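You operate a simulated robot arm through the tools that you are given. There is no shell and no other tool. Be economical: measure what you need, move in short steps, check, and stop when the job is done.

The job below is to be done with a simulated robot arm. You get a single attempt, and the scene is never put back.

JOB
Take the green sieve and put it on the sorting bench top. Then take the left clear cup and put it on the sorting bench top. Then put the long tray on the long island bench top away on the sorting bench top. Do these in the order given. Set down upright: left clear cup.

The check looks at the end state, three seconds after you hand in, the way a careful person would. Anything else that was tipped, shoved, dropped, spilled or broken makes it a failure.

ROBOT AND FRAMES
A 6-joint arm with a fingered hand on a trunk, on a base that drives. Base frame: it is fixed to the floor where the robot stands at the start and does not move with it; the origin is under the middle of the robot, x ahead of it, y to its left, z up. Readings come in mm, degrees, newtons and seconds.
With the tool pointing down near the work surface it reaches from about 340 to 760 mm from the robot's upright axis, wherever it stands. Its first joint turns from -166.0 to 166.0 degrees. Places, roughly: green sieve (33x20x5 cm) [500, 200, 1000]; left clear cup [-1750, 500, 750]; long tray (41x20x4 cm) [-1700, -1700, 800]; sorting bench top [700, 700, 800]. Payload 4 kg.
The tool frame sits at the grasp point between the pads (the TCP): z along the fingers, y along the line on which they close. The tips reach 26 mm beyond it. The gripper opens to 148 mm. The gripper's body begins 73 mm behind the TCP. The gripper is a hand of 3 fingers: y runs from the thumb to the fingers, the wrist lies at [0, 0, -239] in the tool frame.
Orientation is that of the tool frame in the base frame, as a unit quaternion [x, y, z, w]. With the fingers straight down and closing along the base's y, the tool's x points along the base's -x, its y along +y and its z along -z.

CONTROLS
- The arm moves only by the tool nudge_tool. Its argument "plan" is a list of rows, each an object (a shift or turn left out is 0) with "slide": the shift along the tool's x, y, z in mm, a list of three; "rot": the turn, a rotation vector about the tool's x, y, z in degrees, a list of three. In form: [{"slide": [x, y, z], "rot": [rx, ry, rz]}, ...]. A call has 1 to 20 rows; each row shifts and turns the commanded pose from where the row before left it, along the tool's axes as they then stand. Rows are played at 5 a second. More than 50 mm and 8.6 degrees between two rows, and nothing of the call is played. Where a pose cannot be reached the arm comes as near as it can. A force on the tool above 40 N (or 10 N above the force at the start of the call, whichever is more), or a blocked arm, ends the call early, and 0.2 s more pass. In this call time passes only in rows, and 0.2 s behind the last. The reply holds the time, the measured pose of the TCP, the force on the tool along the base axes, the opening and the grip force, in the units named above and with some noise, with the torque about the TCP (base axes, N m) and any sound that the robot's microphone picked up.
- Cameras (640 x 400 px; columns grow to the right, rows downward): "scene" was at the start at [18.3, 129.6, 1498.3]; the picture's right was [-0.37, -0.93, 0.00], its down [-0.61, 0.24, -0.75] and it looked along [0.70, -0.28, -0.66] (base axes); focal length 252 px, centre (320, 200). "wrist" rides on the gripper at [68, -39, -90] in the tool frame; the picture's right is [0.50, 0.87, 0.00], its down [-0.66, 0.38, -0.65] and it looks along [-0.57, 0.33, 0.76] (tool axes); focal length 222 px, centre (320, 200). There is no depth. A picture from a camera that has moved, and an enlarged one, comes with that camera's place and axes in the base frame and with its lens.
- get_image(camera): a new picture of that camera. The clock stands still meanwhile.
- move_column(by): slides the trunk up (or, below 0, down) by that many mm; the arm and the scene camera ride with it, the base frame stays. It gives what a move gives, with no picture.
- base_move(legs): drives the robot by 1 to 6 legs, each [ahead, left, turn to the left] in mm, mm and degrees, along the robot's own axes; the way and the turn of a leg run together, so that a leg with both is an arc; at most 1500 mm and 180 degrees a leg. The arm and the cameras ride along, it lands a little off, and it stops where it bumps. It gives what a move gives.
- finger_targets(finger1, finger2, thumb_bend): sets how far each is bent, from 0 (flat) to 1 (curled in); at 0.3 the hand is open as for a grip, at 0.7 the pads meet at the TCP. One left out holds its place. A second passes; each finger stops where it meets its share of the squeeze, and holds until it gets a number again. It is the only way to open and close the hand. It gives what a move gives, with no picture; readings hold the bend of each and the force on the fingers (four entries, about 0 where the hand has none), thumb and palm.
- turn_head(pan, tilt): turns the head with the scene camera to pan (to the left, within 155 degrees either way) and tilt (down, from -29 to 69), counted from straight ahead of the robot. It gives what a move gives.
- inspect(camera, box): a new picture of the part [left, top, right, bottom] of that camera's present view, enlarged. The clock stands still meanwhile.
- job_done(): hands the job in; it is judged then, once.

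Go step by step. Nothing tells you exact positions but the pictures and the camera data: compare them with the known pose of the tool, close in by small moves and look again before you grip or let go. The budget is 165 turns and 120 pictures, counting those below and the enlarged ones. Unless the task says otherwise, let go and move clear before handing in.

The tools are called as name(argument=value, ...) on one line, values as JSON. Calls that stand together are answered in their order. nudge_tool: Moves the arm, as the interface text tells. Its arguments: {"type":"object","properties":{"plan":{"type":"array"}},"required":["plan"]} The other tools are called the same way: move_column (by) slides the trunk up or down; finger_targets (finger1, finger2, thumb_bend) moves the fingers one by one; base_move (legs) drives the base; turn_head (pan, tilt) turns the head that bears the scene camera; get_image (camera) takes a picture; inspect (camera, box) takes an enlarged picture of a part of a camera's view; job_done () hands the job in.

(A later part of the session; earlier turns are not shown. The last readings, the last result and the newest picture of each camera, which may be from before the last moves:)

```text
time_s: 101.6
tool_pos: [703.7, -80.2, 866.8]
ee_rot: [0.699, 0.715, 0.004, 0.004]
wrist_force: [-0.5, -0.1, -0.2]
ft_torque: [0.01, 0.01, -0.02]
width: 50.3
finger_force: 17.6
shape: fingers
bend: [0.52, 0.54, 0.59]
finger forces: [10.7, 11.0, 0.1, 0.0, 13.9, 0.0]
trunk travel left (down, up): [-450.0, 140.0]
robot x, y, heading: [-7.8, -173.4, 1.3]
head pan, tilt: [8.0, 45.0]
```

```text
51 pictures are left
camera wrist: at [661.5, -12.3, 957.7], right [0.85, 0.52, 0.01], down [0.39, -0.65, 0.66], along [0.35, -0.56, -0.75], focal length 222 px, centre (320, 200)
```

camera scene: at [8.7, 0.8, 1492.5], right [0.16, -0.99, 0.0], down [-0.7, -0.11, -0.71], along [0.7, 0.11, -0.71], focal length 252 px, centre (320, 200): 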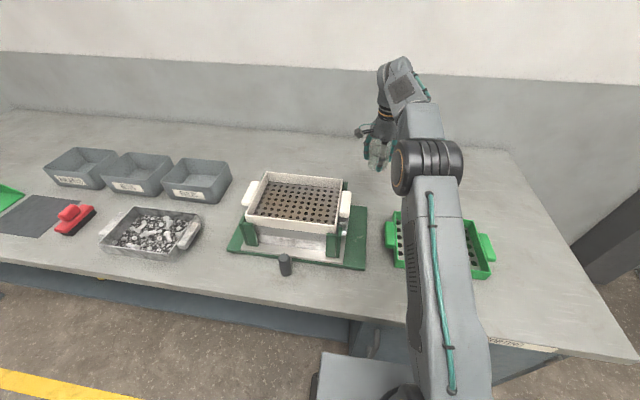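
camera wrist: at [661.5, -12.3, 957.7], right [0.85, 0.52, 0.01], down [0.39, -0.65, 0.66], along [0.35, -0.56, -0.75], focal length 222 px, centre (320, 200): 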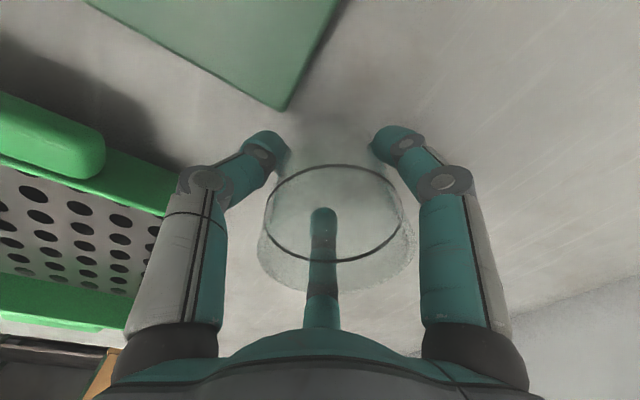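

nudge_tool(plan=[{"slide": [0, 0, 1.5]}, {"slide": [0, 0, 1.5]}])

nudge_tool(plan=[{"slide": [0, 0, 1.5]}, {"slide": [0, 0, 1.5]}])

inspect(camera="scene", box=[330, 140, 420, 200])

```text
time_s: 102.2
tool_pos: [704.2, -79.1, 864.4]
ee_rot: [0.699, 0.715, 0.004, 0.005]
wrist_force: [0.3, -0.2, -0.2]
ft_torque: [-0.03, -0.01, 0.01]
width: 50.5
finger_force: 18.2
shape: fingers
bend: [0.52, 0.54, 0.59]
finger forces: [10.7, 11.0, 0.0, 0.0, 14.0, 0.0]
trunk travel left (down, up): [-450.0, 140.0]
robot x, y, heading: [-9.1, -172.8, 1.1]
head pan, tilt: [8.0, 45.0]
```

```text
time_s: 102.8
tool_pos: [703.0, -80.0, 861.4]
ee_rot: [0.699, 0.715, 0.004, 0.004]
wrist_force: [0.0, 0.3, -0.6]
ft_torque: [-0.01, -0.04, 0.0]
width: 50.4
finger_force: 17.5
shape: fingers
bend: [0.52, 0.54, 0.59]
finger forces: [10.6, 11.0, 0.0, 0.0, 14.0, 0.0]
trunk travel left (down, up): [-450.0, 140.0]
robot x, y, heading: [-5.3, -170.8, 1.5]
head pan, tilt: [8.0, 45.0]
```

```text
6.67 times, centred on (375, 170) of scene
camera zoom: at [8.7, 0.8, 1492.6], right [0.16, -0.99, 0.0], down [-0.7, -0.11, -0.71], along [0.7, 0.11, -0.71], focal length 1683 px, centre (-47, 400)
```

zoom: 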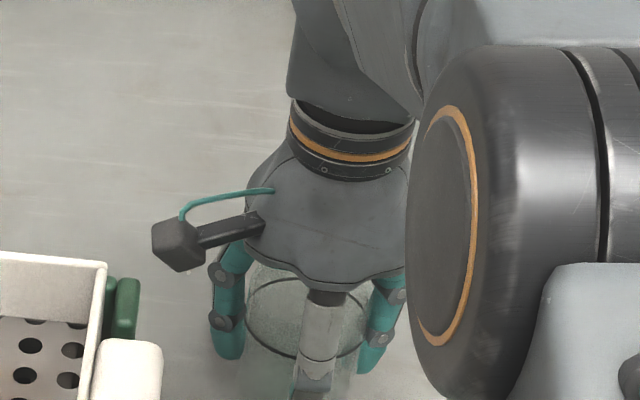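

nudge_tool(plan=[{"slide": [0, 0, 1.5]}, {"slide": [0, 0, 1.5]}])

nudge_tool(plan=[{"slide": [0, 0, 1.5]}, {"slide": [0, 0, 1.5]}])

nudge_tool(plan=[{"slide": [0, 0, 1.5]}, {"slide": [0, 0, 1.5]}])

get_image(camera="wrist")

```text
time_s: 103.4
tool_pos: [704.3, -80.5, 858.4]
ee_rot: [0.699, 0.715, 0.004, 0.004]
wrist_force: [0.0, 0.0, -0.5]
ft_torque: [0.0, 0.01, -0.06]
width: 50.1
finger_force: 18.1
shape: fingers
bend: [0.52, 0.54, 0.59]
finger forces: [10.7, 11.1, 0.1, 0.0, 13.9, 0.1]
trunk travel left (down, up): [-450.0, 140.0]
robot x, y, heading: [-2.8, -172.3, 1.1]
head pan, tilt: [8.0, 45.0]
```

```text
time_s: 104.0
tool_pos: [703.5, -81.1, 854.2]
ee_rot: [0.699, 0.715, 0.004, 0.004]
wrist_force: [-1.7, 0.8, 0.1]
ft_torque: [0.0, 0.02, -0.03]
width: 50.3
finger_force: 17.9
shape: fingers
bend: [0.52, 0.54, 0.59]
finger forces: [10.5, 11.1, 0.0, 0.0, 13.9, 0.1]
trunk travel left (down, up): [-450.0, 140.0]
robot x, y, heading: [-8.1, -171.8, 1.6]
head pan, tilt: [8.0, 45.0]
```

```text
time_s: 104.6
tool_pos: [704.2, -81.2, 851.6]
ee_rot: [0.699, 0.715, 0.005, 0.004]
wrist_force: [-1.2, 0.3, -0.9]
ft_torque: [-0.06, 0.0, 0.01]
width: 50.5
finger_force: 17.3
shape: fingers
bend: [0.52, 0.54, 0.59]
finger forces: [10.7, 11.0, 0.0, 0.0, 14.1, 0.0]
trunk travel left (down, up): [-450.0, 140.0]
robot x, y, heading: [-7.5, -172.1, 1.3]
head pan, tilt: [8.0, 45.0]
```

```text
49 pictures are left
camera wrist: at [662.6, -13.4, 942.9], right [0.85, 0.52, 0.01], down [0.39, -0.65, 0.66], along [0.35, -0.56, -0.75], focal length 222 px, centre (320, 200)
```

wrist: 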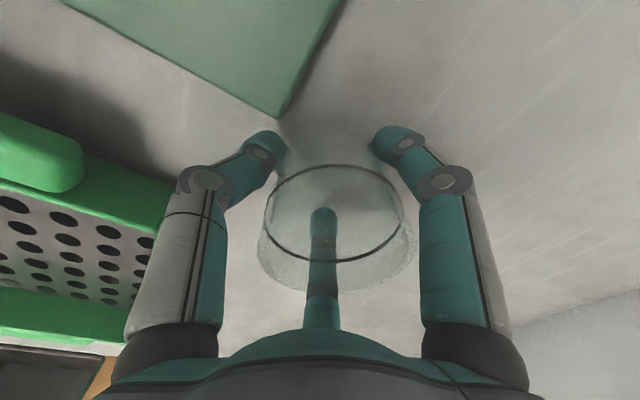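

nudge_tool(plan=[{"slide": [0, 0, 1.5]}, {"slide": [0, 0, 1.5]}])

nudge_tool(plan=[{"slide": [0, 0, 1.5]}, {"slide": [0, 0, 1.5]}])

inspect(camera="wrist", box=[220, 60, 460, 300])

```text
time_s: 105.2
tool_pos: [704.1, -79.9, 848.3]
ee_rot: [0.699, 0.715, 0.004, 0.004]
wrist_force: [0.8, -0.3, -1.5]
ft_torque: [-0.01, -0.03, 0.01]
width: 50.3
finger_force: 17.7
shape: fingers
bend: [0.52, 0.54, 0.59]
finger forces: [10.7, 11.0, 0.0, 0.0, 13.9, 0.0]
trunk travel left (down, up): [-450.0, 140.0]
robot x, y, heading: [-9.7, -171.7, 1.5]
head pan, tilt: [8.0, 45.0]
```

```text
time_s: 105.8
tool_pos: [702.8, -81.4, 845.5]
ee_rot: [0.699, 0.715, 0.004, 0.004]
wrist_force: [-0.3, -1.2, -1.1]
ft_torque: [0.01, 0.0, 0.01]
width: 50.8
finger_force: 17.9
shape: fingers
bend: [0.52, 0.54, 0.59]
finger forces: [10.8, 11.0, 0.1, 0.0, 13.9, 0.0]
trunk travel left (down, up): [-450.0, 140.0]
robot x, y, heading: [-10.8, -171.0, 1.3]
head pan, tilt: [8.0, 45.0]
```

```text
1.67 times, centred on (340, 180) of wrist
camera zoom: at [662.3, -13.5, 936.8], right [0.85, 0.52, 0.01], down [0.38, -0.65, 0.66], along [0.35, -0.56, -0.75], focal length 370 px, centre (287, 233)
```

zoom: 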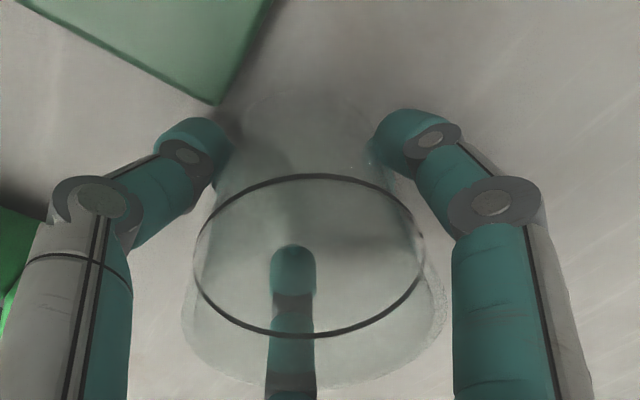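

nudge_tool(plan=[{"slide": [0, 0, 1.5]}, {"slide": [0, 0, 1.5]}])

nudge_tool(plan=[{"slide": [0, 0, 1.5]}, {"slide": [0, 0, 1]}])

nudge_tool(plan=[{"slide": [0, 0, 1.5]}, {"slide": [0, 0, 1]}])

```text
time_s: 106.4
tool_pos: [702.2, -81.5, 843.7]
ee_rot: [0.699, 0.715, 0.004, 0.004]
wrist_force: [1.1, -0.1, 0.3]
ft_torque: [0.02, 0.01, 0.02]
width: 50.4
finger_force: 17.8
shape: fingers
bend: [0.52, 0.54, 0.59]
finger forces: [10.7, 11.0, 0.0, 0.0, 14.1, 0.0]
trunk travel left (down, up): [-450.0, 140.0]
robot x, y, heading: [-8.0, -172.8, 1.3]
head pan, tilt: [8.0, 45.0]
```

```text
time_s: 107.0
tool_pos: [705.2, -80.7, 842.7]
ee_rot: [0.699, 0.716, 0.005, 0.004]
wrist_force: [-0.8, -1.3, 5.2]
ft_torque: [0.02, -0.09, 0.0]
width: 50.3
finger_force: 17.6
shape: fingers
bend: [0.52, 0.54, 0.59]
finger forces: [10.4, 11.0, 0.0, 0.1, 14.3, 0.0]
trunk travel left (down, up): [-450.0, 140.0]
robot x, y, heading: [-7.1, -171.3, 1.4]
head pan, tilt: [8.0, 45.0]
```

```text
time_s: 107.6
tool_pos: [703.1, -81.5, 841.2]
ee_rot: [0.699, 0.715, 0.006, 0.005]
wrist_force: [-1.7, -1.5, 18.9]
ft_torque: [0.01, -0.12, 0.02]
width: 50.4
finger_force: 18.9
shape: fingers
bend: [0.52, 0.53, 0.59]
finger forces: [10.7, 11.4, 0.1, 0.1, 16.0, 0.0]
trunk travel left (down, up): [-450.0, 140.0]
robot x, y, heading: [-4.9, -174.7, 1.3]
head pan, tilt: [8.0, 45.0]
```

Contact at TCP ≈ 842, the same as where the cup was picked up, so its base is on the bench. Easing off 2 mm and opening a bit.

nudge_tool(plan=[{"slide": [0, 0, -1]}, {"slide": [0, 0, -0.7]}])

finger_targets(finger1=0.52, finger2=0.54, thumb_bend=0.56)

finger_targets(finger1=0.46, finger2=0.46, thumb_bend=0.46)

get_image(camera="wrist")

```text
time_s: 108.2
tool_pos: [704.1, -80.6, 840.5]
ee_rot: [0.699, 0.715, 0.005, 0.004]
wrist_force: [1.1, -1.4, 15.4]
ft_torque: [-0.07, -0.19, 0.01]
width: 50.0
finger_force: 18.2
shape: fingers
bend: [0.51, 0.53, 0.6]
finger forces: [10.7, 11.6, 0.1, 0.1, 14.6, 0.0]
trunk travel left (down, up): [-450.0, 140.0]
robot x, y, heading: [-6.4, -171.6, 1.4]
head pan, tilt: [8.0, 45.0]
```

```text
time_s: 109.2
tool_pos: [704.0, -80.0, 840.2]
ee_rot: [0.699, 0.715, 0.005, 0.005]
wrist_force: [-0.7, 0.1, -0.4]
ft_torque: [0.03, 0.03, 0.02]
width: 52.0
finger_force: 1.7
shape: fingers
bend: [0.51, 0.52, 0.56]
finger forces: [1.0, 1.2, 0.0, 0.0, 0.9, 0.0]
trunk travel left (down, up): [-450.0, 140.0]
robot x, y, heading: [-7.6, -168.2, 1.6]
head pan, tilt: [8.0, 45.0]
```

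```text
time_s: 110.2
tool_pos: [703.7, -80.0, 839.3]
ee_rot: [0.699, 0.715, 0.004, 0.004]
wrist_force: [-0.5, -0.7, 0.4]
ft_torque: [-0.02, -0.01, -0.02]
width: 74.6
finger_force: 0.0
shape: fingers
bend: [0.46, 0.46, 0.46]
finger forces: [0.0, 0.0, 0.1, 0.0, 0.0, 0.0]
trunk travel left (down, up): [-450.0, 140.0]
robot x, y, heading: [-8.6, -170.8, 1.3]
head pan, tilt: [8.0, 45.0]
```

```text
47 pictures are left
camera wrist: at [662.7, -13.0, 930.6], right [0.85, 0.52, 0.01], down [0.39, -0.65, 0.66], along [0.35, -0.56, -0.75], focal length 222 px, centre (320, 200)
```

wrist: 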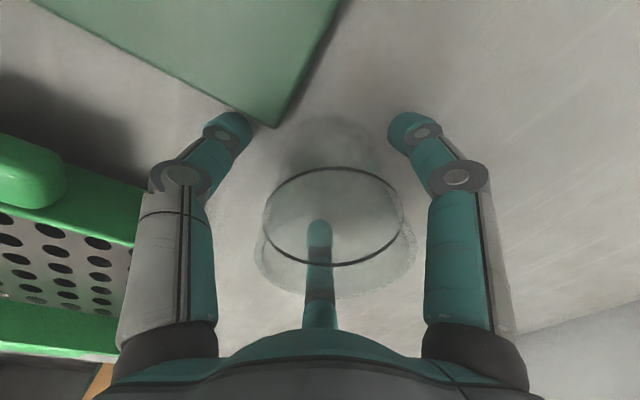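

The cup stands free. Rising straight up.

nudge_tool(plan=[{"slide": [0, 0, -6]}, {"slide": [0, 0, -12]}, {"slide": [0, 0, -20]}, {"slide": [0, 0, -25]}, {"slide": [0, 0, -35]}, {"slide": [0, 0, -40]}, {"slide": [0, 0, -40]}, {"slide": [0, 0, -40]}, {"slide": [0, 0, -40]}])

get_image(camera="wrist")

get_image(camera="scene")

```text
time_s: 112.2
tool_pos: [689.4, -67.1, 1078.9]
ee_rot: [0.7, 0.714, 0.006, 0.004]
wrist_force: [-0.2, -0.3, -0.7]
ft_torque: [-0.01, 0.01, -0.01]
width: 75.0
finger_force: 0.0
shape: fingers
bend: [0.46, 0.46, 0.46]
finger forces: [0.0, 0.0, 0.0, 0.1, 0.0, 0.1]
out of reach, approached as far as the arm can: row 9
trunk travel left (down, up): [-450.0, 140.0]
robot x, y, heading: [-11.3, -171.9, 1.4]
head pan, tilt: [8.0, 45.0]
```

```text
46 pictures are left
camera wrist: at [648.0, 0.3, 1169.1], right [0.85, 0.52, 0.01], down [0.38, -0.65, 0.66], along [0.35, -0.56, -0.75], focal length 222 px, centre (320, 200)
```

wrist: 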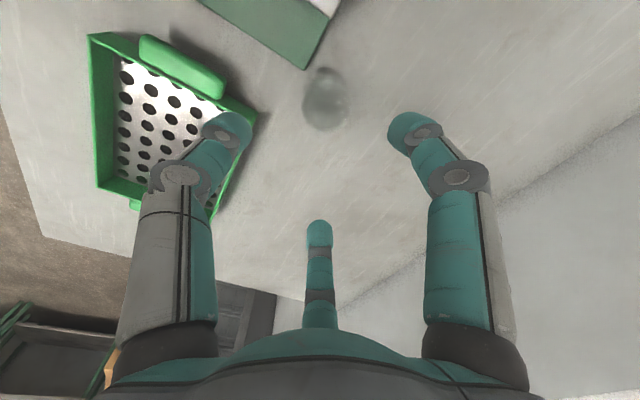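

```text
45 pictures are left
camera scene: at [9.3, 0.5, 1492.6], right [0.16, -0.99, 0.0], down [-0.7, -0.11, -0.71], along [0.7, 0.11, -0.71], focal length 252 px, centre (320, 200)
```

scene: 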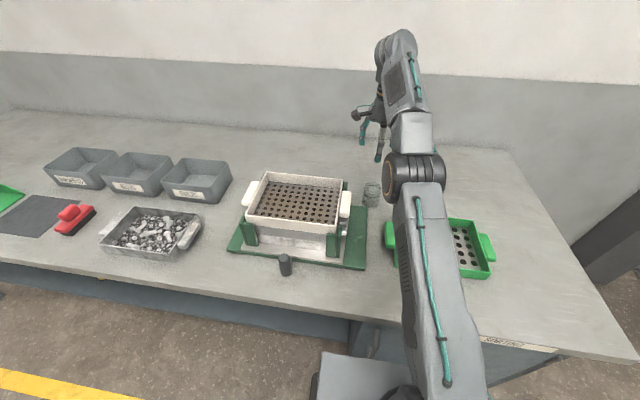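

The cup stands upright on the bench. Now for the tray: pull the arm in, back out, turn, and go to the far end of the island bench.

nudge_tool(plan=[{"slide": [0, -40, 0]}, {"slide": [0, -40, 0]}, {"slide": [0, -40, 0]}, {"slide": [0, -40, 0]}, {"slide": [0, -40, 0]}, {"slide": [0, -40, 0]}])

base_move(legs=[[-450, 0, 0], [0, 0, 178], [0, 1430, 0], [330, 0, 0]])

turn_head(pan=0, tilt=38)

get_image(camera="scene")

```text
time_s: 113.6
tool_pos: [689.7, -66.4, 1079.3]
ee_rot: [0.7, 0.715, 0.007, 0.005]
wrist_force: [-0.2, 0.6, -0.6]
ft_torque: [0.0, 0.01, 0.0]
width: 75.0
finger_force: 0.1
shape: fingers
bend: [0.46, 0.46, 0.46]
finger forces: [0.0, 0.0, 0.1, 0.0, 0.0, 0.0]
out of reach, approached as far as the arm can: row 1, 2, 3, 4, 5, 6
trunk travel left (down, up): [-450.0, 140.0]
robot x, y, heading: [-6.7, -171.9, 1.5]
head pan, tilt: [8.0, 45.0]
```

```text
time_s: 131.8
tool_pos: [-1615.6, -1609.0, 1078.6]
ee_rot: [-0.674, 0.738, 0.005, -0.007]
wrist_force: [0.5, 0.0, -0.8]
ft_torque: [0.0, -0.01, 0.0]
width: 75.0
finger_force: 0.0
shape: fingers
bend: [0.46, 0.46, 0.46]
finger forces: [0.0, 0.0, 0.0, 0.0, 0.0, 0.1]
trunk travel left (down, up): [-450.0, 140.0]
robot x, y, heading: [-913.7, -1582.5, 175.0]
head pan, tilt: [8.0, 45.0]
```

```text
time_s: 132.5
tool_pos: [-1618.1, -1608.7, 1079.1]
ee_rot: [-0.674, 0.739, 0.004, -0.007]
wrist_force: [-0.1, 0.5, 0.7]
ft_torque: [-0.05, 0.05, 0.0]
width: 74.9
finger_force: 0.1
shape: fingers
bend: [0.46, 0.46, 0.46]
finger forces: [0.0, 0.0, 0.0, 0.0, 0.2, 0.0]
trunk travel left (down, up): [-450.0, 140.0]
robot x, y, heading: [-910.4, -1583.2, 174.9]
head pan, tilt: [0.0, 38.0]
```

```text
44 pictures are left
camera scene: at [-952.8, -1740.5, 1502.8], right [0.09, 1.0, 0.0], down [0.61, -0.05, -0.79], along [-0.78, 0.07, -0.62], focal length 252 px, centre (320, 200)
```

scene: 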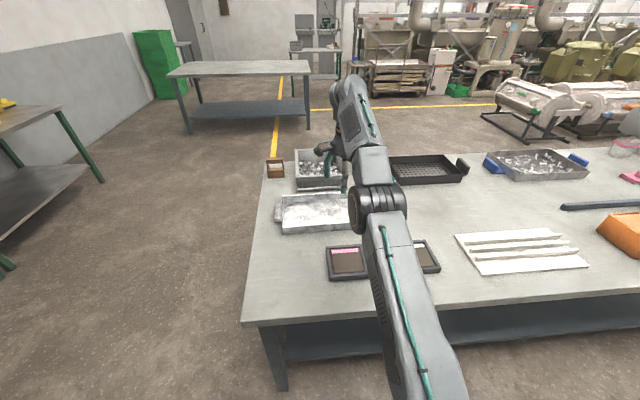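

The silver tray on the near side at about (-1760, -1690) is the long tray, partly hidden by the arm. I'll get the arm out of its stretched pose to see it fully.

nudge_tool(plan=[{"slide": [0, 0, 20]}, {"slide": [0, -20, 20]}, {"slide": [0, -40, 0]}, {"slide": [0, -40, 0]}, {"slide": [0, -40, 0]}, {"slide": [0, -40, 0]}, {"slide": [0, -40, 0]}])

get_image(camera="scene")

get_image(camera="wrist")

```text
time_s: 134.1
tool_pos: [-1620.9, -1609.7, 1061.6]
ee_rot: [-0.674, 0.738, 0.003, -0.005]
wrist_force: [-0.4, -0.5, -0.7]
ft_torque: [0.0, -0.02, 0.02]
width: 75.0
finger_force: 0.0
shape: fingers
bend: [0.46, 0.46, 0.46]
finger forces: [0.1, 0.0, 0.0, 0.0, 0.0, 0.1]
out of reach, approached as far as the arm can: row 1, 2, 3, 4, 5, 6, 7
trunk travel left (down, up): [-450.0, 140.0]
robot x, y, heading: [-912.0, -1580.3, 174.9]
head pan, tilt: [0.0, 38.0]
```

```text
43 pictures are left
camera scene: at [-952.8, -1740.5, 1502.8], right [0.09, 1.0, 0.0], down [0.61, -0.06, -0.79], along [-0.78, 0.07, -0.62], focal length 252 px, centre (320, 200)
```

scene: 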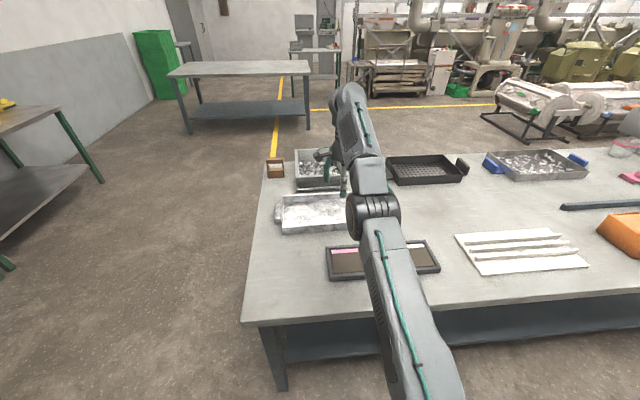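

```text
42 pictures are left
camera wrist: at [-1586.9, -1679.4, 1151.3], right [-0.91, -0.42, 0.01], down [-0.31, 0.69, 0.66], along [-0.28, 0.59, -0.75], focal length 222 px, centre (320, 200)
```

wrist: 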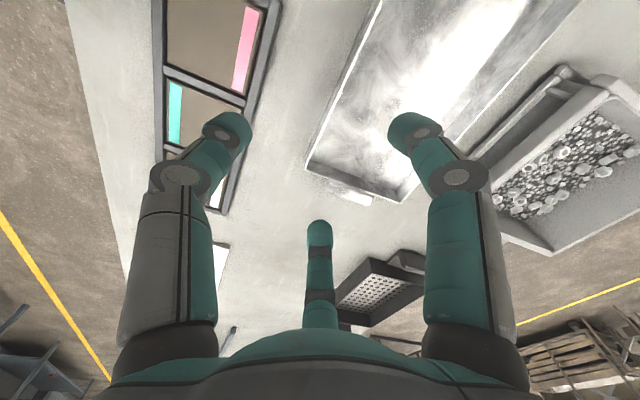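

nudge_tool(plan=[{"slide": [0, 0, 15]}, {"slide": [0, 0, 15]}, {"slide": [0, 0, 15]}, {"slide": [0, 0, 15]}])

nudge_tool(plan=[{"slide": [0, -20, 0]}, {"slide": [0, -30, 0]}, {"slide": [0, -30, 0]}])

```text
time_s: 135.1
tool_pos: [-1640.8, -1608.3, 1009.1]
ee_rot: [-0.675, 0.738, 0.004, -0.005]
wrist_force: [0.2, -0.7, 0.3]
ft_torque: [-0.03, -0.02, 0.03]
width: 75.2
finger_force: 0.1
shape: fingers
bend: [0.46, 0.46, 0.46]
finger forces: [0.0, 0.0, 0.0, 0.0, 0.1, 0.0]
out of reach, approached as far as the arm can: row 1, 2, 3, 4
trunk travel left (down, up): [-450.0, 140.0]
robot x, y, heading: [-912.3, -1578.9, 174.9]
head pan, tilt: [0.0, 38.0]
```

```text
time_s: 135.9
tool_pos: [-1637.6, -1612.9, 1018.8]
ee_rot: [-0.674, 0.738, 0.005, -0.006]
wrist_force: [0.5, 0.8, 0.2]
ft_torque: [-0.03, 0.0, -0.01]
width: 75.1
finger_force: 0.1
shape: fingers
bend: [0.46, 0.46, 0.46]
finger forces: [0.0, 0.1, 0.0, 0.1, 0.1, 0.1]
out of reach, approached as far as the arm can: row 1, 2, 3
trunk travel left (down, up): [-450.0, 140.0]
robot x, y, heading: [-912.2, -1582.0, 174.9]
head pan, tilt: [0.0, 38.0]
```

The arm seems stuck at its stretched pose with a command drifted too far inward. I'll bring the command back outward to a reachable radius.

nudge_tool(plan=[{"slide": [0, 45, 0]}, {"slide": [0, 45, 0]}, {"slide": [0, 45, 0]}, {"slide": [0, 45, 0]}, {"slide": [0, 45, 0]}, {"slide": [0, 45, 0]}, {"slide": [0, 45, 0]}])

```text
time_s: 137.5
tool_pos: [-1646.4, -1620.2, 1000.1]
ee_rot: [-0.674, 0.738, 0.005, -0.006]
wrist_force: [0.0, 1.1, -0.5]
ft_torque: [0.02, 0.02, 0.0]
width: 74.8
finger_force: 0.0
shape: fingers
bend: [0.46, 0.46, 0.46]
finger forces: [0.0, 0.0, 0.0, 0.1, 0.0, 0.0]
out of reach, approached as far as the arm can: row 1, 2, 3, 4, 5, 6, 7
trunk travel left (down, up): [-450.0, 140.0]
robot x, y, heading: [-913.9, -1582.9, 174.9]
head pan, tilt: [0.0, 38.0]
```

nudge_tool(plan=[{"slide": [0, 0, -48]}, {"slide": [0, 0, -48]}, {"slide": [0, 0, 45]}, {"slide": [0, 0, 48]}])

```text
time_s: 138.5
tool_pos: [-1650.1, -1640.8, 975.2]
ee_rot: [-0.674, 0.739, 0.004, -0.005]
wrist_force: [-1.0, 0.8, -0.3]
ft_torque: [-0.02, 0.03, -0.04]
width: 75.0
finger_force: 0.1
shape: fingers
bend: [0.46, 0.46, 0.46]
finger forces: [0.0, 0.0, 0.0, 0.0, 0.0, 0.1]
out of reach, approached as far as the arm can: row 1, 2, 3, 4
trunk travel left (down, up): [-450.0, 140.0]
robot x, y, heading: [-913.9, -1580.9, 174.6]
head pan, tilt: [0.0, 38.0]
```

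The command is stuck inside the reach while the arm is locked straight. I'll back away from the bench for free space, then command outward and downward to bend the elbow.

base_move(legs=[[-550, 0, 0]])

nudge_tool(plan=[{"slide": [0, 45, 0]}, {"slide": [0, 45, 0]}, {"slide": [0, 45, 0]}, {"slide": [0, 45, 0]}, {"slide": [0, 30, 0]}, {"slide": [0, 0, 45]}, {"slide": [0, 0, 45]}, {"slide": [0, 0, 45]}, {"slide": [0, 0, 45]}])

```text
time_s: 141.8
tool_pos: [-1094.1, -1691.2, 975.4]
ee_rot: [-0.675, 0.738, 0.004, -0.005]
wrist_force: [0.3, 0.8, -0.3]
ft_torque: [0.0, -0.03, 0.01]
width: 75.1
finger_force: 0.1
shape: fingers
bend: [0.46, 0.46, 0.46]
finger forces: [0.2, 0.0, 0.1, 0.1, 0.1, 0.0]
trunk travel left (down, up): [-450.0, 140.0]
robot x, y, heading: [-356.5, -1628.6, 174.9]
head pan, tilt: [0.0, 38.0]
```

```text
time_s: 143.8
tool_pos: [-1099.5, -1666.3, 788.7]
ee_rot: [-0.674, 0.739, 0.004, -0.005]
wrist_force: [0.0, 0.5, -0.3]
ft_torque: [0.02, 0.02, 0.0]
width: 75.0
finger_force: 0.1
shape: fingers
bend: [0.46, 0.46, 0.46]
finger forces: [0.0, 0.0, 0.1, 0.0, 0.0, 0.1]
out of reach, approached as far as the arm can: row 1, 2, 3, 4, 5
trunk travel left (down, up): [-450.0, 140.0]
robot x, y, heading: [-356.9, -1628.6, 175.1]
head pan, tilt: [0.0, 38.0]
```

Freed. Now drawing in and raising to a comfortable pose.

nudge_tool(plan=[{"slide": [0, -40, 0]}, {"slide": [0, -40, 0]}, {"slide": [0, -40, 0]}, {"slide": [0, -40, 0]}, {"slide": [0, -30, -30]}, {"slide": [0, 0, -45]}, {"slide": [0, 0, -45]}, {"slide": [0, 0, -45]}, {"slide": [0, 0, -45]}, {"slide": [0, 0, -45]}, {"slide": [0, 0, -45]}])

base_move(legs=[[450, 0, 4.5]])

get_image(camera="scene")

```text
time_s: 146.2
tool_pos: [-906.8, -1682.6, 1086.7]
ee_rot: [-0.675, 0.738, 0.002, -0.004]
wrist_force: [0.5, 0.9, 0.4]
ft_torque: [-0.02, 0.01, 0.01]
width: 75.1
finger_force: 0.0
shape: fingers
bend: [0.46, 0.46, 0.46]
finger forces: [0.1, 0.1, 0.0, 0.0, 0.0, 0.1]
trunk travel left (down, up): [-450.0, 140.0]
robot x, y, heading: [-357.3, -1630.3, 174.7]
head pan, tilt: [0.0, 38.0]
```

```text
time_s: 148.8
tool_pos: [-1346.2, -1703.2, 1085.9]
ee_rot: [-0.704, 0.71, 0.004, -0.006]
wrist_force: [0.3, -0.2, 1.1]
ft_torque: [0.02, -0.02, -0.04]
width: 74.8
finger_force: 0.1
shape: fingers
bend: [0.46, 0.46, 0.46]
finger forces: [0.0, 0.0, 0.0, 0.0, 0.0, 0.0]
trunk travel left (down, up): [-450.0, 140.0]
robot x, y, heading: [-801.4, -1608.6, 179.6]
head pan, tilt: [0.0, 38.0]
```

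```text
41 pictures are left
camera scene: at [-827.7, -1771.2, 1502.8], right [0.01, 1.0, 0.0], down [0.62, -0.01, -0.79], along [-0.79, 0.01, -0.62], focal length 252 px, centre (320, 200)
```

scene: 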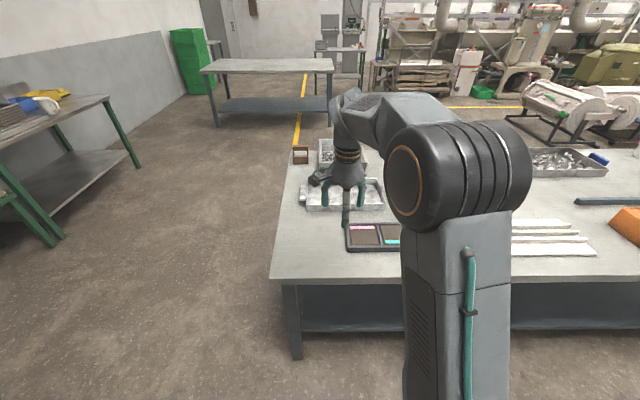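

The tray is visible now. Zooming in on it.

inspect(camera="scene", box=[280, 150, 430, 260])

get_image(camera="wrist")

```text
3.64 times, centred on (355, 205) of scene
camera zoom: at [-827.7, -1771.2, 1502.8], right [0.01, 1.0, 0.0], down [0.62, -0.01, -0.79], along [-0.79, 0.01, -0.62], focal length 918 px, centre (193, 182)
```

zoom: 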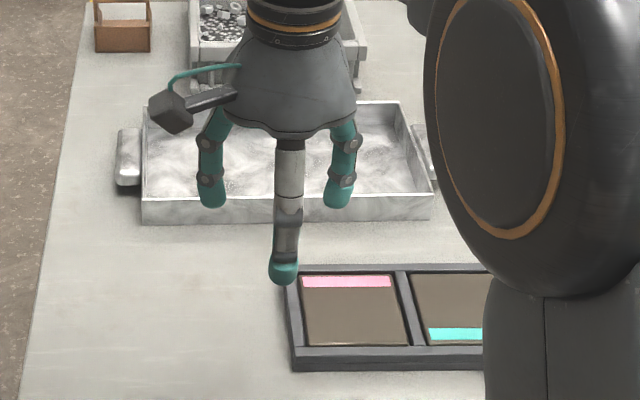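

```text
39 pictures are left
camera wrist: at [-1306.2, -1770.4, 1176.7], right [-0.87, -0.49, 0.01], down [-0.36, 0.66, 0.66], along [-0.33, 0.57, -0.75], focal length 222 px, centre (320, 200)
```

wrist: 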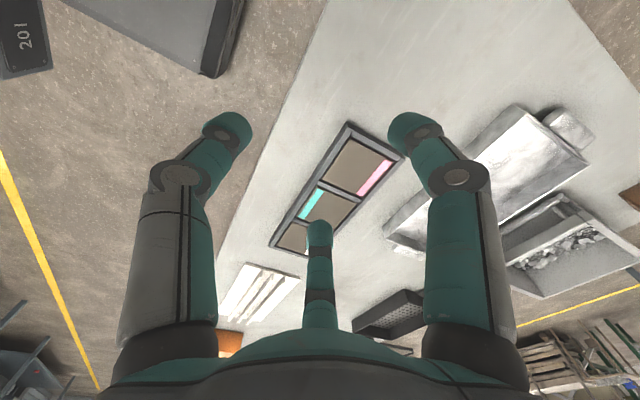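

The tray's near wall is at x≈-1668, y from -1821 to -1477, rim about z≈820. I'll drive in to reach it and pre-close the fingers to a narrow gap.

base_move(legs=[[235, 0, 0.4]])

finger_targets(finger1=0.58, finger2=0.58, thumb_bend=0.58)

nudge_tool(plan=[{"slide": [-8, 15, 40]}, {"slide": [-8, 15, 40]}, {"slide": [-8, 15, 30]}, {"slide": [0, 15, 30]}])

get_image(camera="wrist")

get_image(camera="scene")

```text
time_s: 150.6
tool_pos: [-1578.1, -1705.8, 1086.0]
ee_rot: [-0.706, 0.708, 0.004, -0.005]
wrist_force: [-0.9, 0.2, -0.5]
ft_torque: [0.03, 0.0, -0.03]
width: 75.2
finger_force: 0.1
shape: fingers
bend: [0.46, 0.46, 0.46]
finger forces: [0.0, 0.0, 0.1, 0.0, 0.0, 0.0]
trunk travel left (down, up): [-450.0, 140.0]
robot x, y, heading: [-1033.1, -1608.7, 179.9]
head pan, tilt: [0.0, 38.0]
```

```text
time_s: 151.6
tool_pos: [-1578.7, -1705.5, 1087.7]
ee_rot: [-0.706, 0.708, 0.004, -0.005]
wrist_force: [-0.5, 0.7, 0.3]
ft_torque: [0.03, 0.0, -0.01]
width: 39.8
finger_force: 0.1
shape: fingers
bend: [0.57, 0.57, 0.57]
finger forces: [0.0, 0.1, 0.0, 0.0, 0.0, 0.0]
trunk travel left (down, up): [-450.0, 140.0]
robot x, y, heading: [-1034.1, -1608.1, 179.6]
head pan, tilt: [0.0, 38.0]
```

```text
time_s: 152.6
tool_pos: [-1639.0, -1679.2, 944.9]
ee_rot: [-0.706, 0.709, 0.003, -0.006]
wrist_force: [0.3, -0.4, -0.2]
ft_torque: [0.0, -0.01, 0.0]
width: 39.5
finger_force: 0.0
shape: fingers
bend: [0.57, 0.57, 0.57]
finger forces: [0.1, 0.0, 0.0, 0.0, 0.0, 0.0]
trunk travel left (down, up): [-450.0, 140.0]
robot x, y, heading: [-1035.2, -1607.7, 180.1]
head pan, tilt: [0.0, 38.0]
```

```text
38 pictures are left
camera wrist: at [-1599.7, -1747.0, 1035.4], right [-0.87, -0.5, 0.01], down [-0.37, 0.66, 0.66], along [-0.33, 0.57, -0.75], focal length 222 px, centre (320, 200)
```

wrist: 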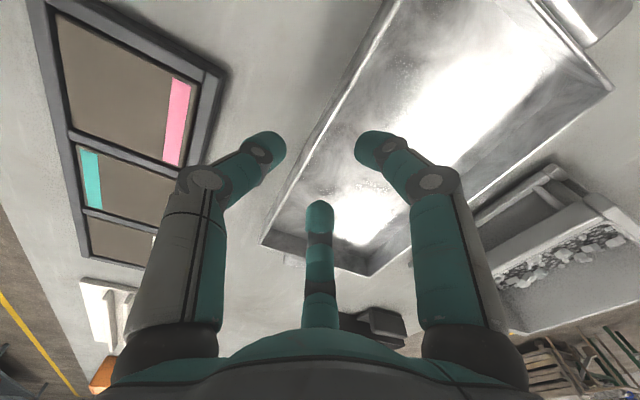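

```text
37 pictures are left
camera scene: at [-1059.1, -1769.9, 1502.9], right [0.0, 1.0, 0.0], down [0.62, 0.0, -0.79], along [-0.79, 0.0, -0.62], focal length 252 px, centre (320, 200)
```

scene: 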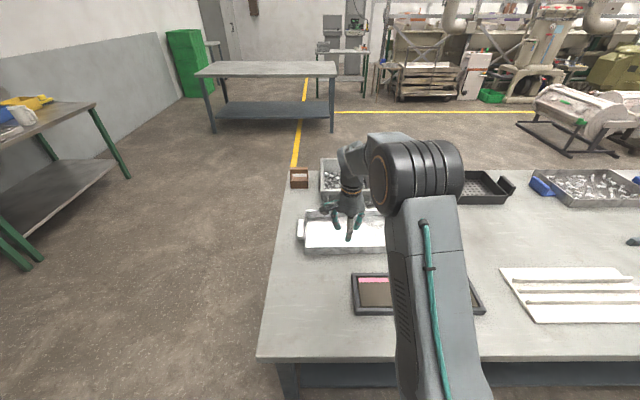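

The tray is empty shiny metal; its near wall is at x≈-1655, centred around y≈-1645. Aligning and lowering to just above the rim.

nudge_tool(plan=[{"slide": [-30, 15, 0]}, {"slide": [0, 0, 30]}, {"slide": [0, 0, 25]}])

get_image(camera="wrist")

inspect(camera="scene", box=[280, 170, 430, 270])

```text
time_s: 153.4
tool_pos: [-1655.8, -1650.8, 890.2]
ee_rot: [-0.706, 0.708, 0.003, -0.005]
wrist_force: [-0.1, -0.1, 0.5]
ft_torque: [-0.01, -0.01, 0.04]
width: 39.5
finger_force: 0.1
shape: fingers
bend: [0.57, 0.57, 0.57]
finger forces: [0.0, 0.0, 0.1, 0.1, 0.1, 0.0]
trunk travel left (down, up): [-450.0, 140.0]
robot x, y, heading: [-1034.9, -1607.8, 179.8]
head pan, tilt: [0.0, 38.0]
```

```text
36 pictures are left
camera wrist: at [-1615.0, -1717.2, 981.6], right [-0.87, -0.5, 0.01], down [-0.37, 0.66, 0.66], along [-0.33, 0.57, -0.75], focal length 222 px, centre (320, 200)
```

wrist: 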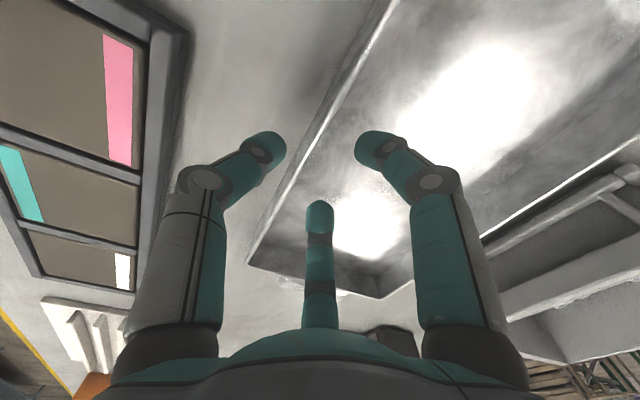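

```text
4.00 times, centred on (355, 220) of scene
camera zoom: at [-1059.3, -1770.0, 1502.8], right [0.0, 1.0, 0.0], down [0.62, 0.0, -0.79], along [-0.79, 0.0, -0.62], focal length 1010 px, centre (180, 120)
```

zoom: 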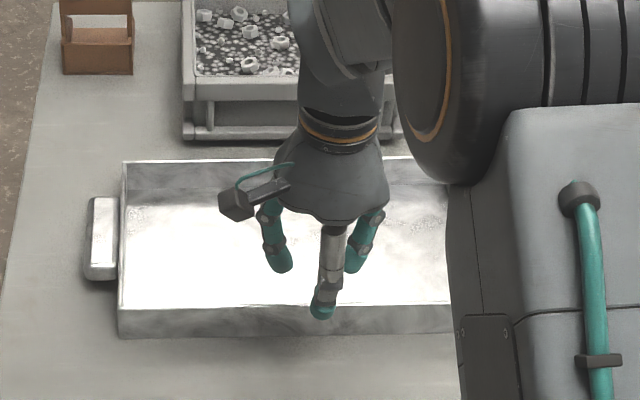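

The wall lies within the finger gap. Lowering in small steps until the tips near the tray floor.

nudge_tool(plan=[{"slide": [0, -3, 15]}, {"slide": [0, 0, 12]}, {"slide": [0, 0, 8]}, {"slide": [0, 0, 5]}, {"slide": [0, 0, 5]}])

get_image(camera="wrist")

inspect(camera="scene", box=[280, 170, 430, 270])

```text
time_s: 154.6
tool_pos: [-1651.5, -1651.2, 845.3]
ee_rot: [-0.705, 0.709, 0.003, -0.005]
wrist_force: [0.2, -0.4, 0.3]
ft_torque: [0.0, -0.02, -0.03]
width: 39.6
finger_force: 0.1
shape: fingers
bend: [0.57, 0.57, 0.57]
finger forces: [0.1, 0.0, 0.1, 0.0, 0.1, 0.0]
trunk travel left (down, up): [-450.0, 140.0]
robot x, y, heading: [-1033.2, -1611.6, 179.7]
head pan, tilt: [0.0, 38.0]
```

```text
34 pictures are left
camera wrist: at [-1611.8, -1717.7, 936.4], right [-0.87, -0.5, 0.01], down [-0.37, 0.66, 0.66], along [-0.33, 0.57, -0.75], focal length 222 px, centre (320, 200)
```

wrist: 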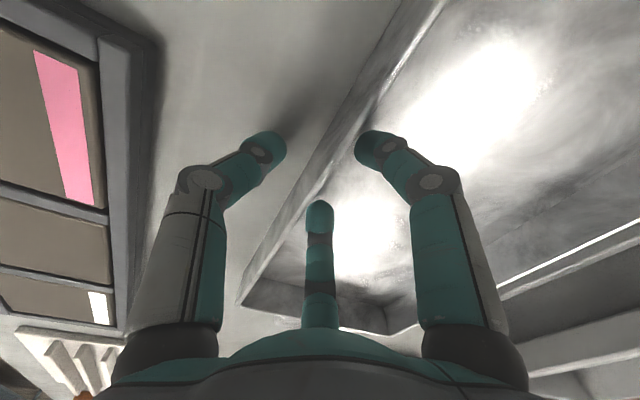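

```text
4.00 times, centred on (355, 220) of scene
camera zoom: at [-1059.2, -1769.9, 1502.8], right [0.0, 1.0, 0.0], down [0.62, 0.0, -0.79], along [-0.79, 0.0, -0.62], focal length 1010 px, centre (180, 120)
```

zoom: 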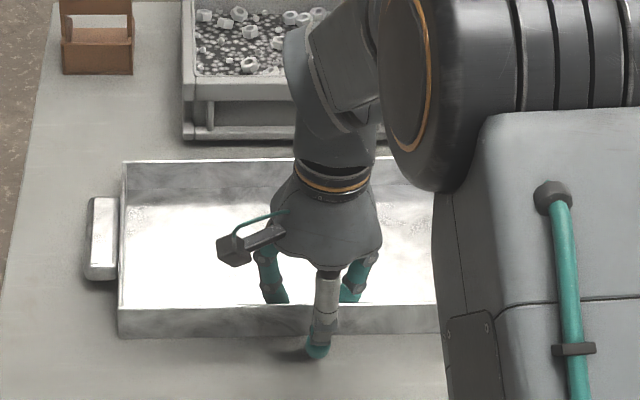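

nudge_tool(plan=[{"slide": [0, 0, 4]}, {"slide": [0, 0, 4]}, {"slide": [0, 0, 4]}, {"slide": [0, 0, 3]}])

nudge_tool(plan=[{"slide": [0, 0, 2]}, {"slide": [0, 0, 2]}, {"slide": [0, 0, 2]}])

```text
time_s: 155.6
tool_pos: [-1652.9, -1651.0, 835.7]
ee_rot: [-0.706, 0.709, 0.006, -0.008]
wrist_force: [-2.7, 0.2, 39.9]
ft_torque: [0.04, 0.65, 0.0]
width: 39.4
finger_force: 20.2
shape: fingers
bend: [0.56, 0.56, 0.57]
finger forces: [18.9, 20.9, 0.0, 0.1, 0.1, 0.0]
trunk travel left (down, up): [-450.0, 140.0]
robot x, y, heading: [-1027.8, -1607.6, 179.9]
head pan, tilt: [0.0, 38.0]
```

```text
time_s: 155.9
tool_pos: [-1656.5, -1650.9, 837.1]
ee_rot: [-0.705, 0.709, 0.009, -0.011]
wrist_force: [0.3, -0.5, 22.8]
ft_torque: [0.1, 0.31, 0.01]
width: 37.1
finger_force: 11.4
shape: fingers
bend: [0.57, 0.57, 0.57]
finger forces: [9.7, 12.6, 0.0, 0.0, 0.0, 0.0]
trunk travel left (down, up): [-450.0, 140.0]
robot x, y, heading: [-1032.9, -1610.5, 179.8]
head pan, tilt: [0.0, 38.0]
stopped in row 1: the force on the tool passed its limit (the readings are from after the stop); the commanded pose is now the measured one
```

The inner tips touch the tray floor. I'll back up, narrow the grip further (which shortens the tips), and look.

nudge_tool(plan=[{"slide": [0, 0, -3]}, {"slide": [0, 0, -3]}])

finger_targets(finger1=0.65, finger2=0.65, thumb_bend=0.62)

get_image(camera="wrist")

```text
time_s: 156.6
tool_pos: [-1653.3, -1650.4, 836.7]
ee_rot: [-0.705, 0.709, 0.006, -0.007]
wrist_force: [0.5, 0.3, 0.6]
ft_torque: [0.03, -0.03, 0.0]
width: 39.5
finger_force: 0.2
shape: fingers
bend: [0.57, 0.58, 0.57]
finger forces: [0.3, 0.7, 0.0, 0.1, 0.0, 0.0]
trunk travel left (down, up): [-450.0, 140.0]
robot x, y, heading: [-1030.2, -1608.3, 180.1]
head pan, tilt: [0.0, 38.0]
```

```text
time_s: 157.6
tool_pos: [-1655.8, -1650.7, 840.9]
ee_rot: [-0.706, 0.709, 0.007, -0.009]
wrist_force: [0.4, 0.1, 0.5]
ft_torque: [-0.02, 0.01, 0.0]
width: 19.2
finger_force: 0.0
shape: fingers
bend: [0.65, 0.65, 0.62]
finger forces: [0.1, 0.0, 0.0, 0.0, 0.0, 0.0]
trunk travel left (down, up): [-450.0, 140.0]
robot x, y, heading: [-1031.1, -1607.2, 179.9]
head pan, tilt: [0.0, 38.0]
```

```text
32 pictures are left
camera wrist: at [-1613.8, -1717.3, 928.9], right [-0.87, -0.5, 0.02], down [-0.36, 0.66, 0.66], along [-0.34, 0.57, -0.75], focal length 222 px, centre (320, 200)
```

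wrist: 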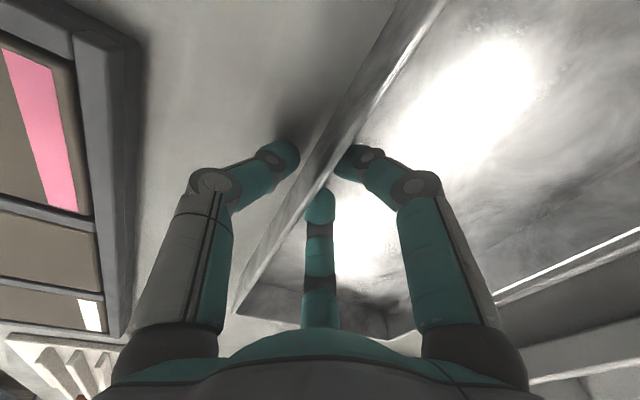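

The wall is between thumb and fingers. Lowering a few mm more, watching force.

nudge_tool(plan=[{"slide": [0, 0, 2]}, {"slide": [0, 0, 2]}])

nudge_tool(plan=[{"slide": [0, 0, 2]}])

```text
time_s: 158.2
tool_pos: [-1654.9, -1652.1, 835.0]
ee_rot: [-0.706, 0.709, 0.006, -0.007]
wrist_force: [-0.3, -0.1, 1.1]
ft_torque: [-0.02, 0.02, 0.0]
width: 19.1
finger_force: 0.2
shape: fingers
bend: [0.65, 0.65, 0.62]
finger forces: [0.1, 0.5, 0.0, 0.1, 0.1, 0.0]
trunk travel left (down, up): [-450.0, 140.0]
robot x, y, heading: [-1033.6, -1609.2, 180.0]
head pan, tilt: [0.0, 38.0]
```

```text
time_s: 158.6
tool_pos: [-1655.2, -1650.9, 834.2]
ee_rot: [-0.705, 0.709, 0.007, -0.009]
wrist_force: [-0.7, -0.4, 8.7]
ft_torque: [0.05, 0.08, 0.03]
width: 18.8
finger_force: 4.2
shape: fingers
bend: [0.65, 0.65, 0.62]
finger forces: [3.7, 5.1, 0.0, 0.1, 0.0, 0.0]
trunk travel left (down, up): [-450.0, 140.0]
robot x, y, heading: [-1034.5, -1611.2, 180.2]
head pan, tilt: [0.0, 38.0]
```

At depth. Easing 1.5 mm and closing firmly.

nudge_tool(plan=[{"slide": [0, 0, -1.5]}])

finger_targets(finger1=0.75, finger2=0.75, thumb_bend=0.75)

finger_targets(finger1=1.0, finger2=1.0, thumb_bend=1.0)

get_image(camera="wrist")

```text
time_s: 158.9
tool_pos: [-1654.1, -1651.1, 834.1]
ee_rot: [-0.706, 0.708, 0.005, -0.008]
wrist_force: [-0.3, 0.0, -0.4]
ft_torque: [0.0, -0.02, 0.03]
width: 18.8
finger_force: 0.0
shape: fingers
bend: [0.65, 0.65, 0.62]
finger forces: [0.0, 0.0, 0.0, 0.0, 0.0, 0.1]
trunk travel left (down, up): [-450.0, 140.0]
robot x, y, heading: [-1026.4, -1610.7, 179.8]
head pan, tilt: [0.0, 38.0]
```

```text
time_s: 159.9
tool_pos: [-1654.1, -1651.7, 835.1]
ee_rot: [-0.706, 0.708, 0.006, -0.008]
wrist_force: [1.0, 0.8, 0.3]
ft_torque: [0.01, 0.01, 0.03]
width: 2.5
finger_force: 10.8
shape: fingers
bend: [0.73, 0.73, 0.68]
finger forces: [6.9, 7.2, 0.0, 0.1, 8.5, 0.0]
trunk travel left (down, up): [-450.0, 140.0]
robot x, y, heading: [-1034.4, -1605.7, 179.8]
head pan, tilt: [0.0, 38.0]
```

```text
time_s: 160.9
tool_pos: [-1656.3, -1650.3, 834.8]
ee_rot: [-0.706, 0.708, 0.006, -0.008]
wrist_force: [-0.8, -1.1, -2.6]
ft_torque: [0.0, 0.03, 0.01]
width: 0.8
finger_force: 29.0
shape: fingers
bend: [0.75, 0.75, 0.66]
finger forces: [19.3, 19.2, 0.1, 0.1, 20.4, 0.0]
trunk travel left (down, up): [-450.0, 140.0]
robot x, y, heading: [-1029.6, -1610.1, 179.8]
head pan, tilt: [0.0, 38.0]
```

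```text
31 pictures are left
camera wrist: at [-1613.9, -1717.9, 925.4], right [-0.87, -0.5, 0.02], down [-0.36, 0.66, 0.66], along [-0.34, 0.57, -0.75], focal length 222 px, centre (320, 200)
```

wrist: 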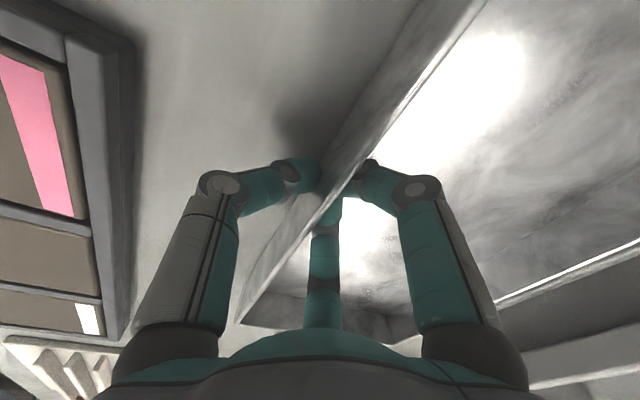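

Gripped at 29 N. Lifting with simultaneous tilt so the far side comes up too.

nudge_tool(plan=[{"slide": [0, 0, -4]}, {"slide": [0, 0, -4], "rot": [-2, 0, 0]}, {"slide": [0, 0, -4], "rot": [-3, 0, 0]}, {"slide": [0, 0, -4], "rot": [-3, 0, 0]}, {"slide": [0, 0, -4], "rot": [-4, 0, 0]}])

inspect(camera="scene", box=[280, 170, 430, 270])

```text
time_s: 162.2
tool_pos: [-1652.8, -1651.8, 852.6]
ee_rot: [-0.701, 0.704, 0.081, -0.082]
wrist_force: [1.6, -0.1, -2.6]
ft_torque: [-0.02, -0.15, 0.02]
width: 1.5
finger_force: 29.4
shape: fingers
bend: [0.75, 0.75, 0.73]
finger forces: [18.3, 18.6, 0.0, 0.0, 21.4, 0.0]
trunk travel left (down, up): [-450.0, 140.0]
robot x, y, heading: [-1035.0, -1609.4, 179.8]
head pan, tilt: [0.0, 38.0]
```

```text
4.00 times, centred on (355, 220) of scene
camera zoom: at [-1059.5, -1770.0, 1502.8], right [0.0, 1.0, 0.0], down [0.62, 0.0, -0.79], along [-0.79, 0.0, -0.62], focal length 1010 px, centre (180, 120)
```

zoom: 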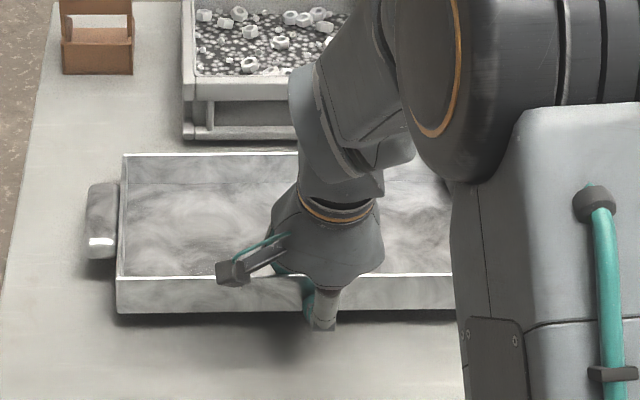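

nudge_tool(plan=[{"rot": [-4, 0, 0]}, {"rot": [-4, 0, 0]}, {"slide": [0, 1.5, -4], "rot": [-3, 0, 0]}, {"slide": [0, 2.5, -7]}, {"slide": [0, 3.5, -10]}, {"slide": [0, 5, -15]}])

get_image(camera="scene")

get_image(camera="wrist")

```text
time_s: 163.6
tool_pos: [-1651.4, -1650.3, 893.3]
ee_rot: [-0.69, 0.693, 0.147, -0.149]
wrist_force: [-0.5, 0.3, -5.7]
ft_torque: [0.03, -0.52, 0.03]
width: 2.7
finger_force: 20.1
shape: fingers
bend: [0.75, 0.75, 0.73]
finger forces: [6.7, 7.1, 0.0, 0.0, 25.9, 0.0]
trunk travel left (down, up): [-450.0, 140.0]
robot x, y, heading: [-1033.6, -1612.1, 179.6]
head pan, tilt: [0.0, 38.0]
```

```text
29 pictures are left
camera scene: at [-1059.7, -1770.0, 1502.8], right [0.0, 1.0, 0.0], down [0.62, 0.0, -0.79], along [-0.79, 0.0, -0.62], focal length 252 px, centre (320, 200)
```

scene: 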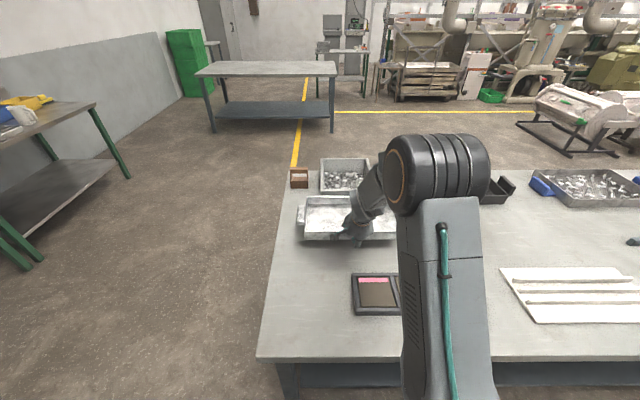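

```text
28 pictures are left
camera wrist: at [-1578.4, -1717.5, 959.5], right [-0.79, -0.5, 0.36], down [-0.08, 0.66, 0.75], along [-0.61, 0.57, -0.56], focal length 222 px, centre (320, 200)
```

wrist: 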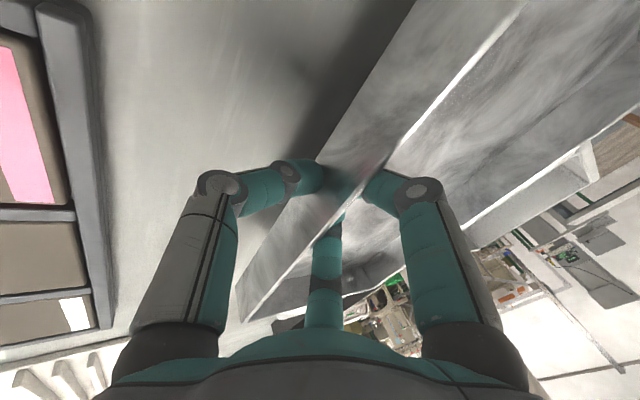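

The tray is held level (5.7 N). Raising gently.

nudge_tool(plan=[{"slide": [0, 3, -7]}, {"slide": [0, 6, -13]}, {"slide": [0, 8, -18]}, {"slide": [0, 8, -18]}, {"slide": [0, 8, -18]}, {"slide": [0, 8, -18]}, {"slide": [0, 6, -13]}, {"slide": [0, 3, -7]}])

get_image(camera="scene")

```text
time_s: 165.3
tool_pos: [-1650.4, -1650.8, 1014.3]
ee_rot: [-0.69, 0.693, 0.147, -0.149]
wrist_force: [0.7, -0.2, -4.2]
ft_torque: [0.0, -0.51, -0.01]
width: 2.6
finger_force: 20.0
shape: fingers
bend: [0.75, 0.75, 0.73]
finger forces: [6.8, 6.9, 0.0, 0.0, 25.7, 0.0]
trunk travel left (down, up): [-450.0, 140.0]
robot x, y, heading: [-1033.8, -1609.8, 179.7]
head pan, tilt: [0.0, 38.0]
```

```text
27 pictures are left
camera scene: at [-1059.6, -1770.0, 1502.8], right [0.0, 1.0, 0.0], down [0.62, 0.0, -0.79], along [-0.79, 0.0, -0.62], focal length 252 px, centre (320, 200)
```

scene: 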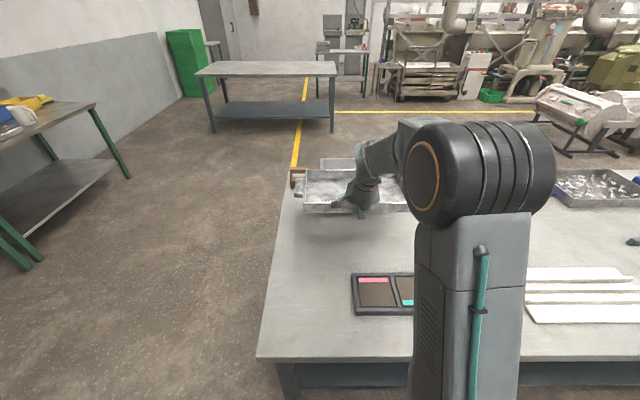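

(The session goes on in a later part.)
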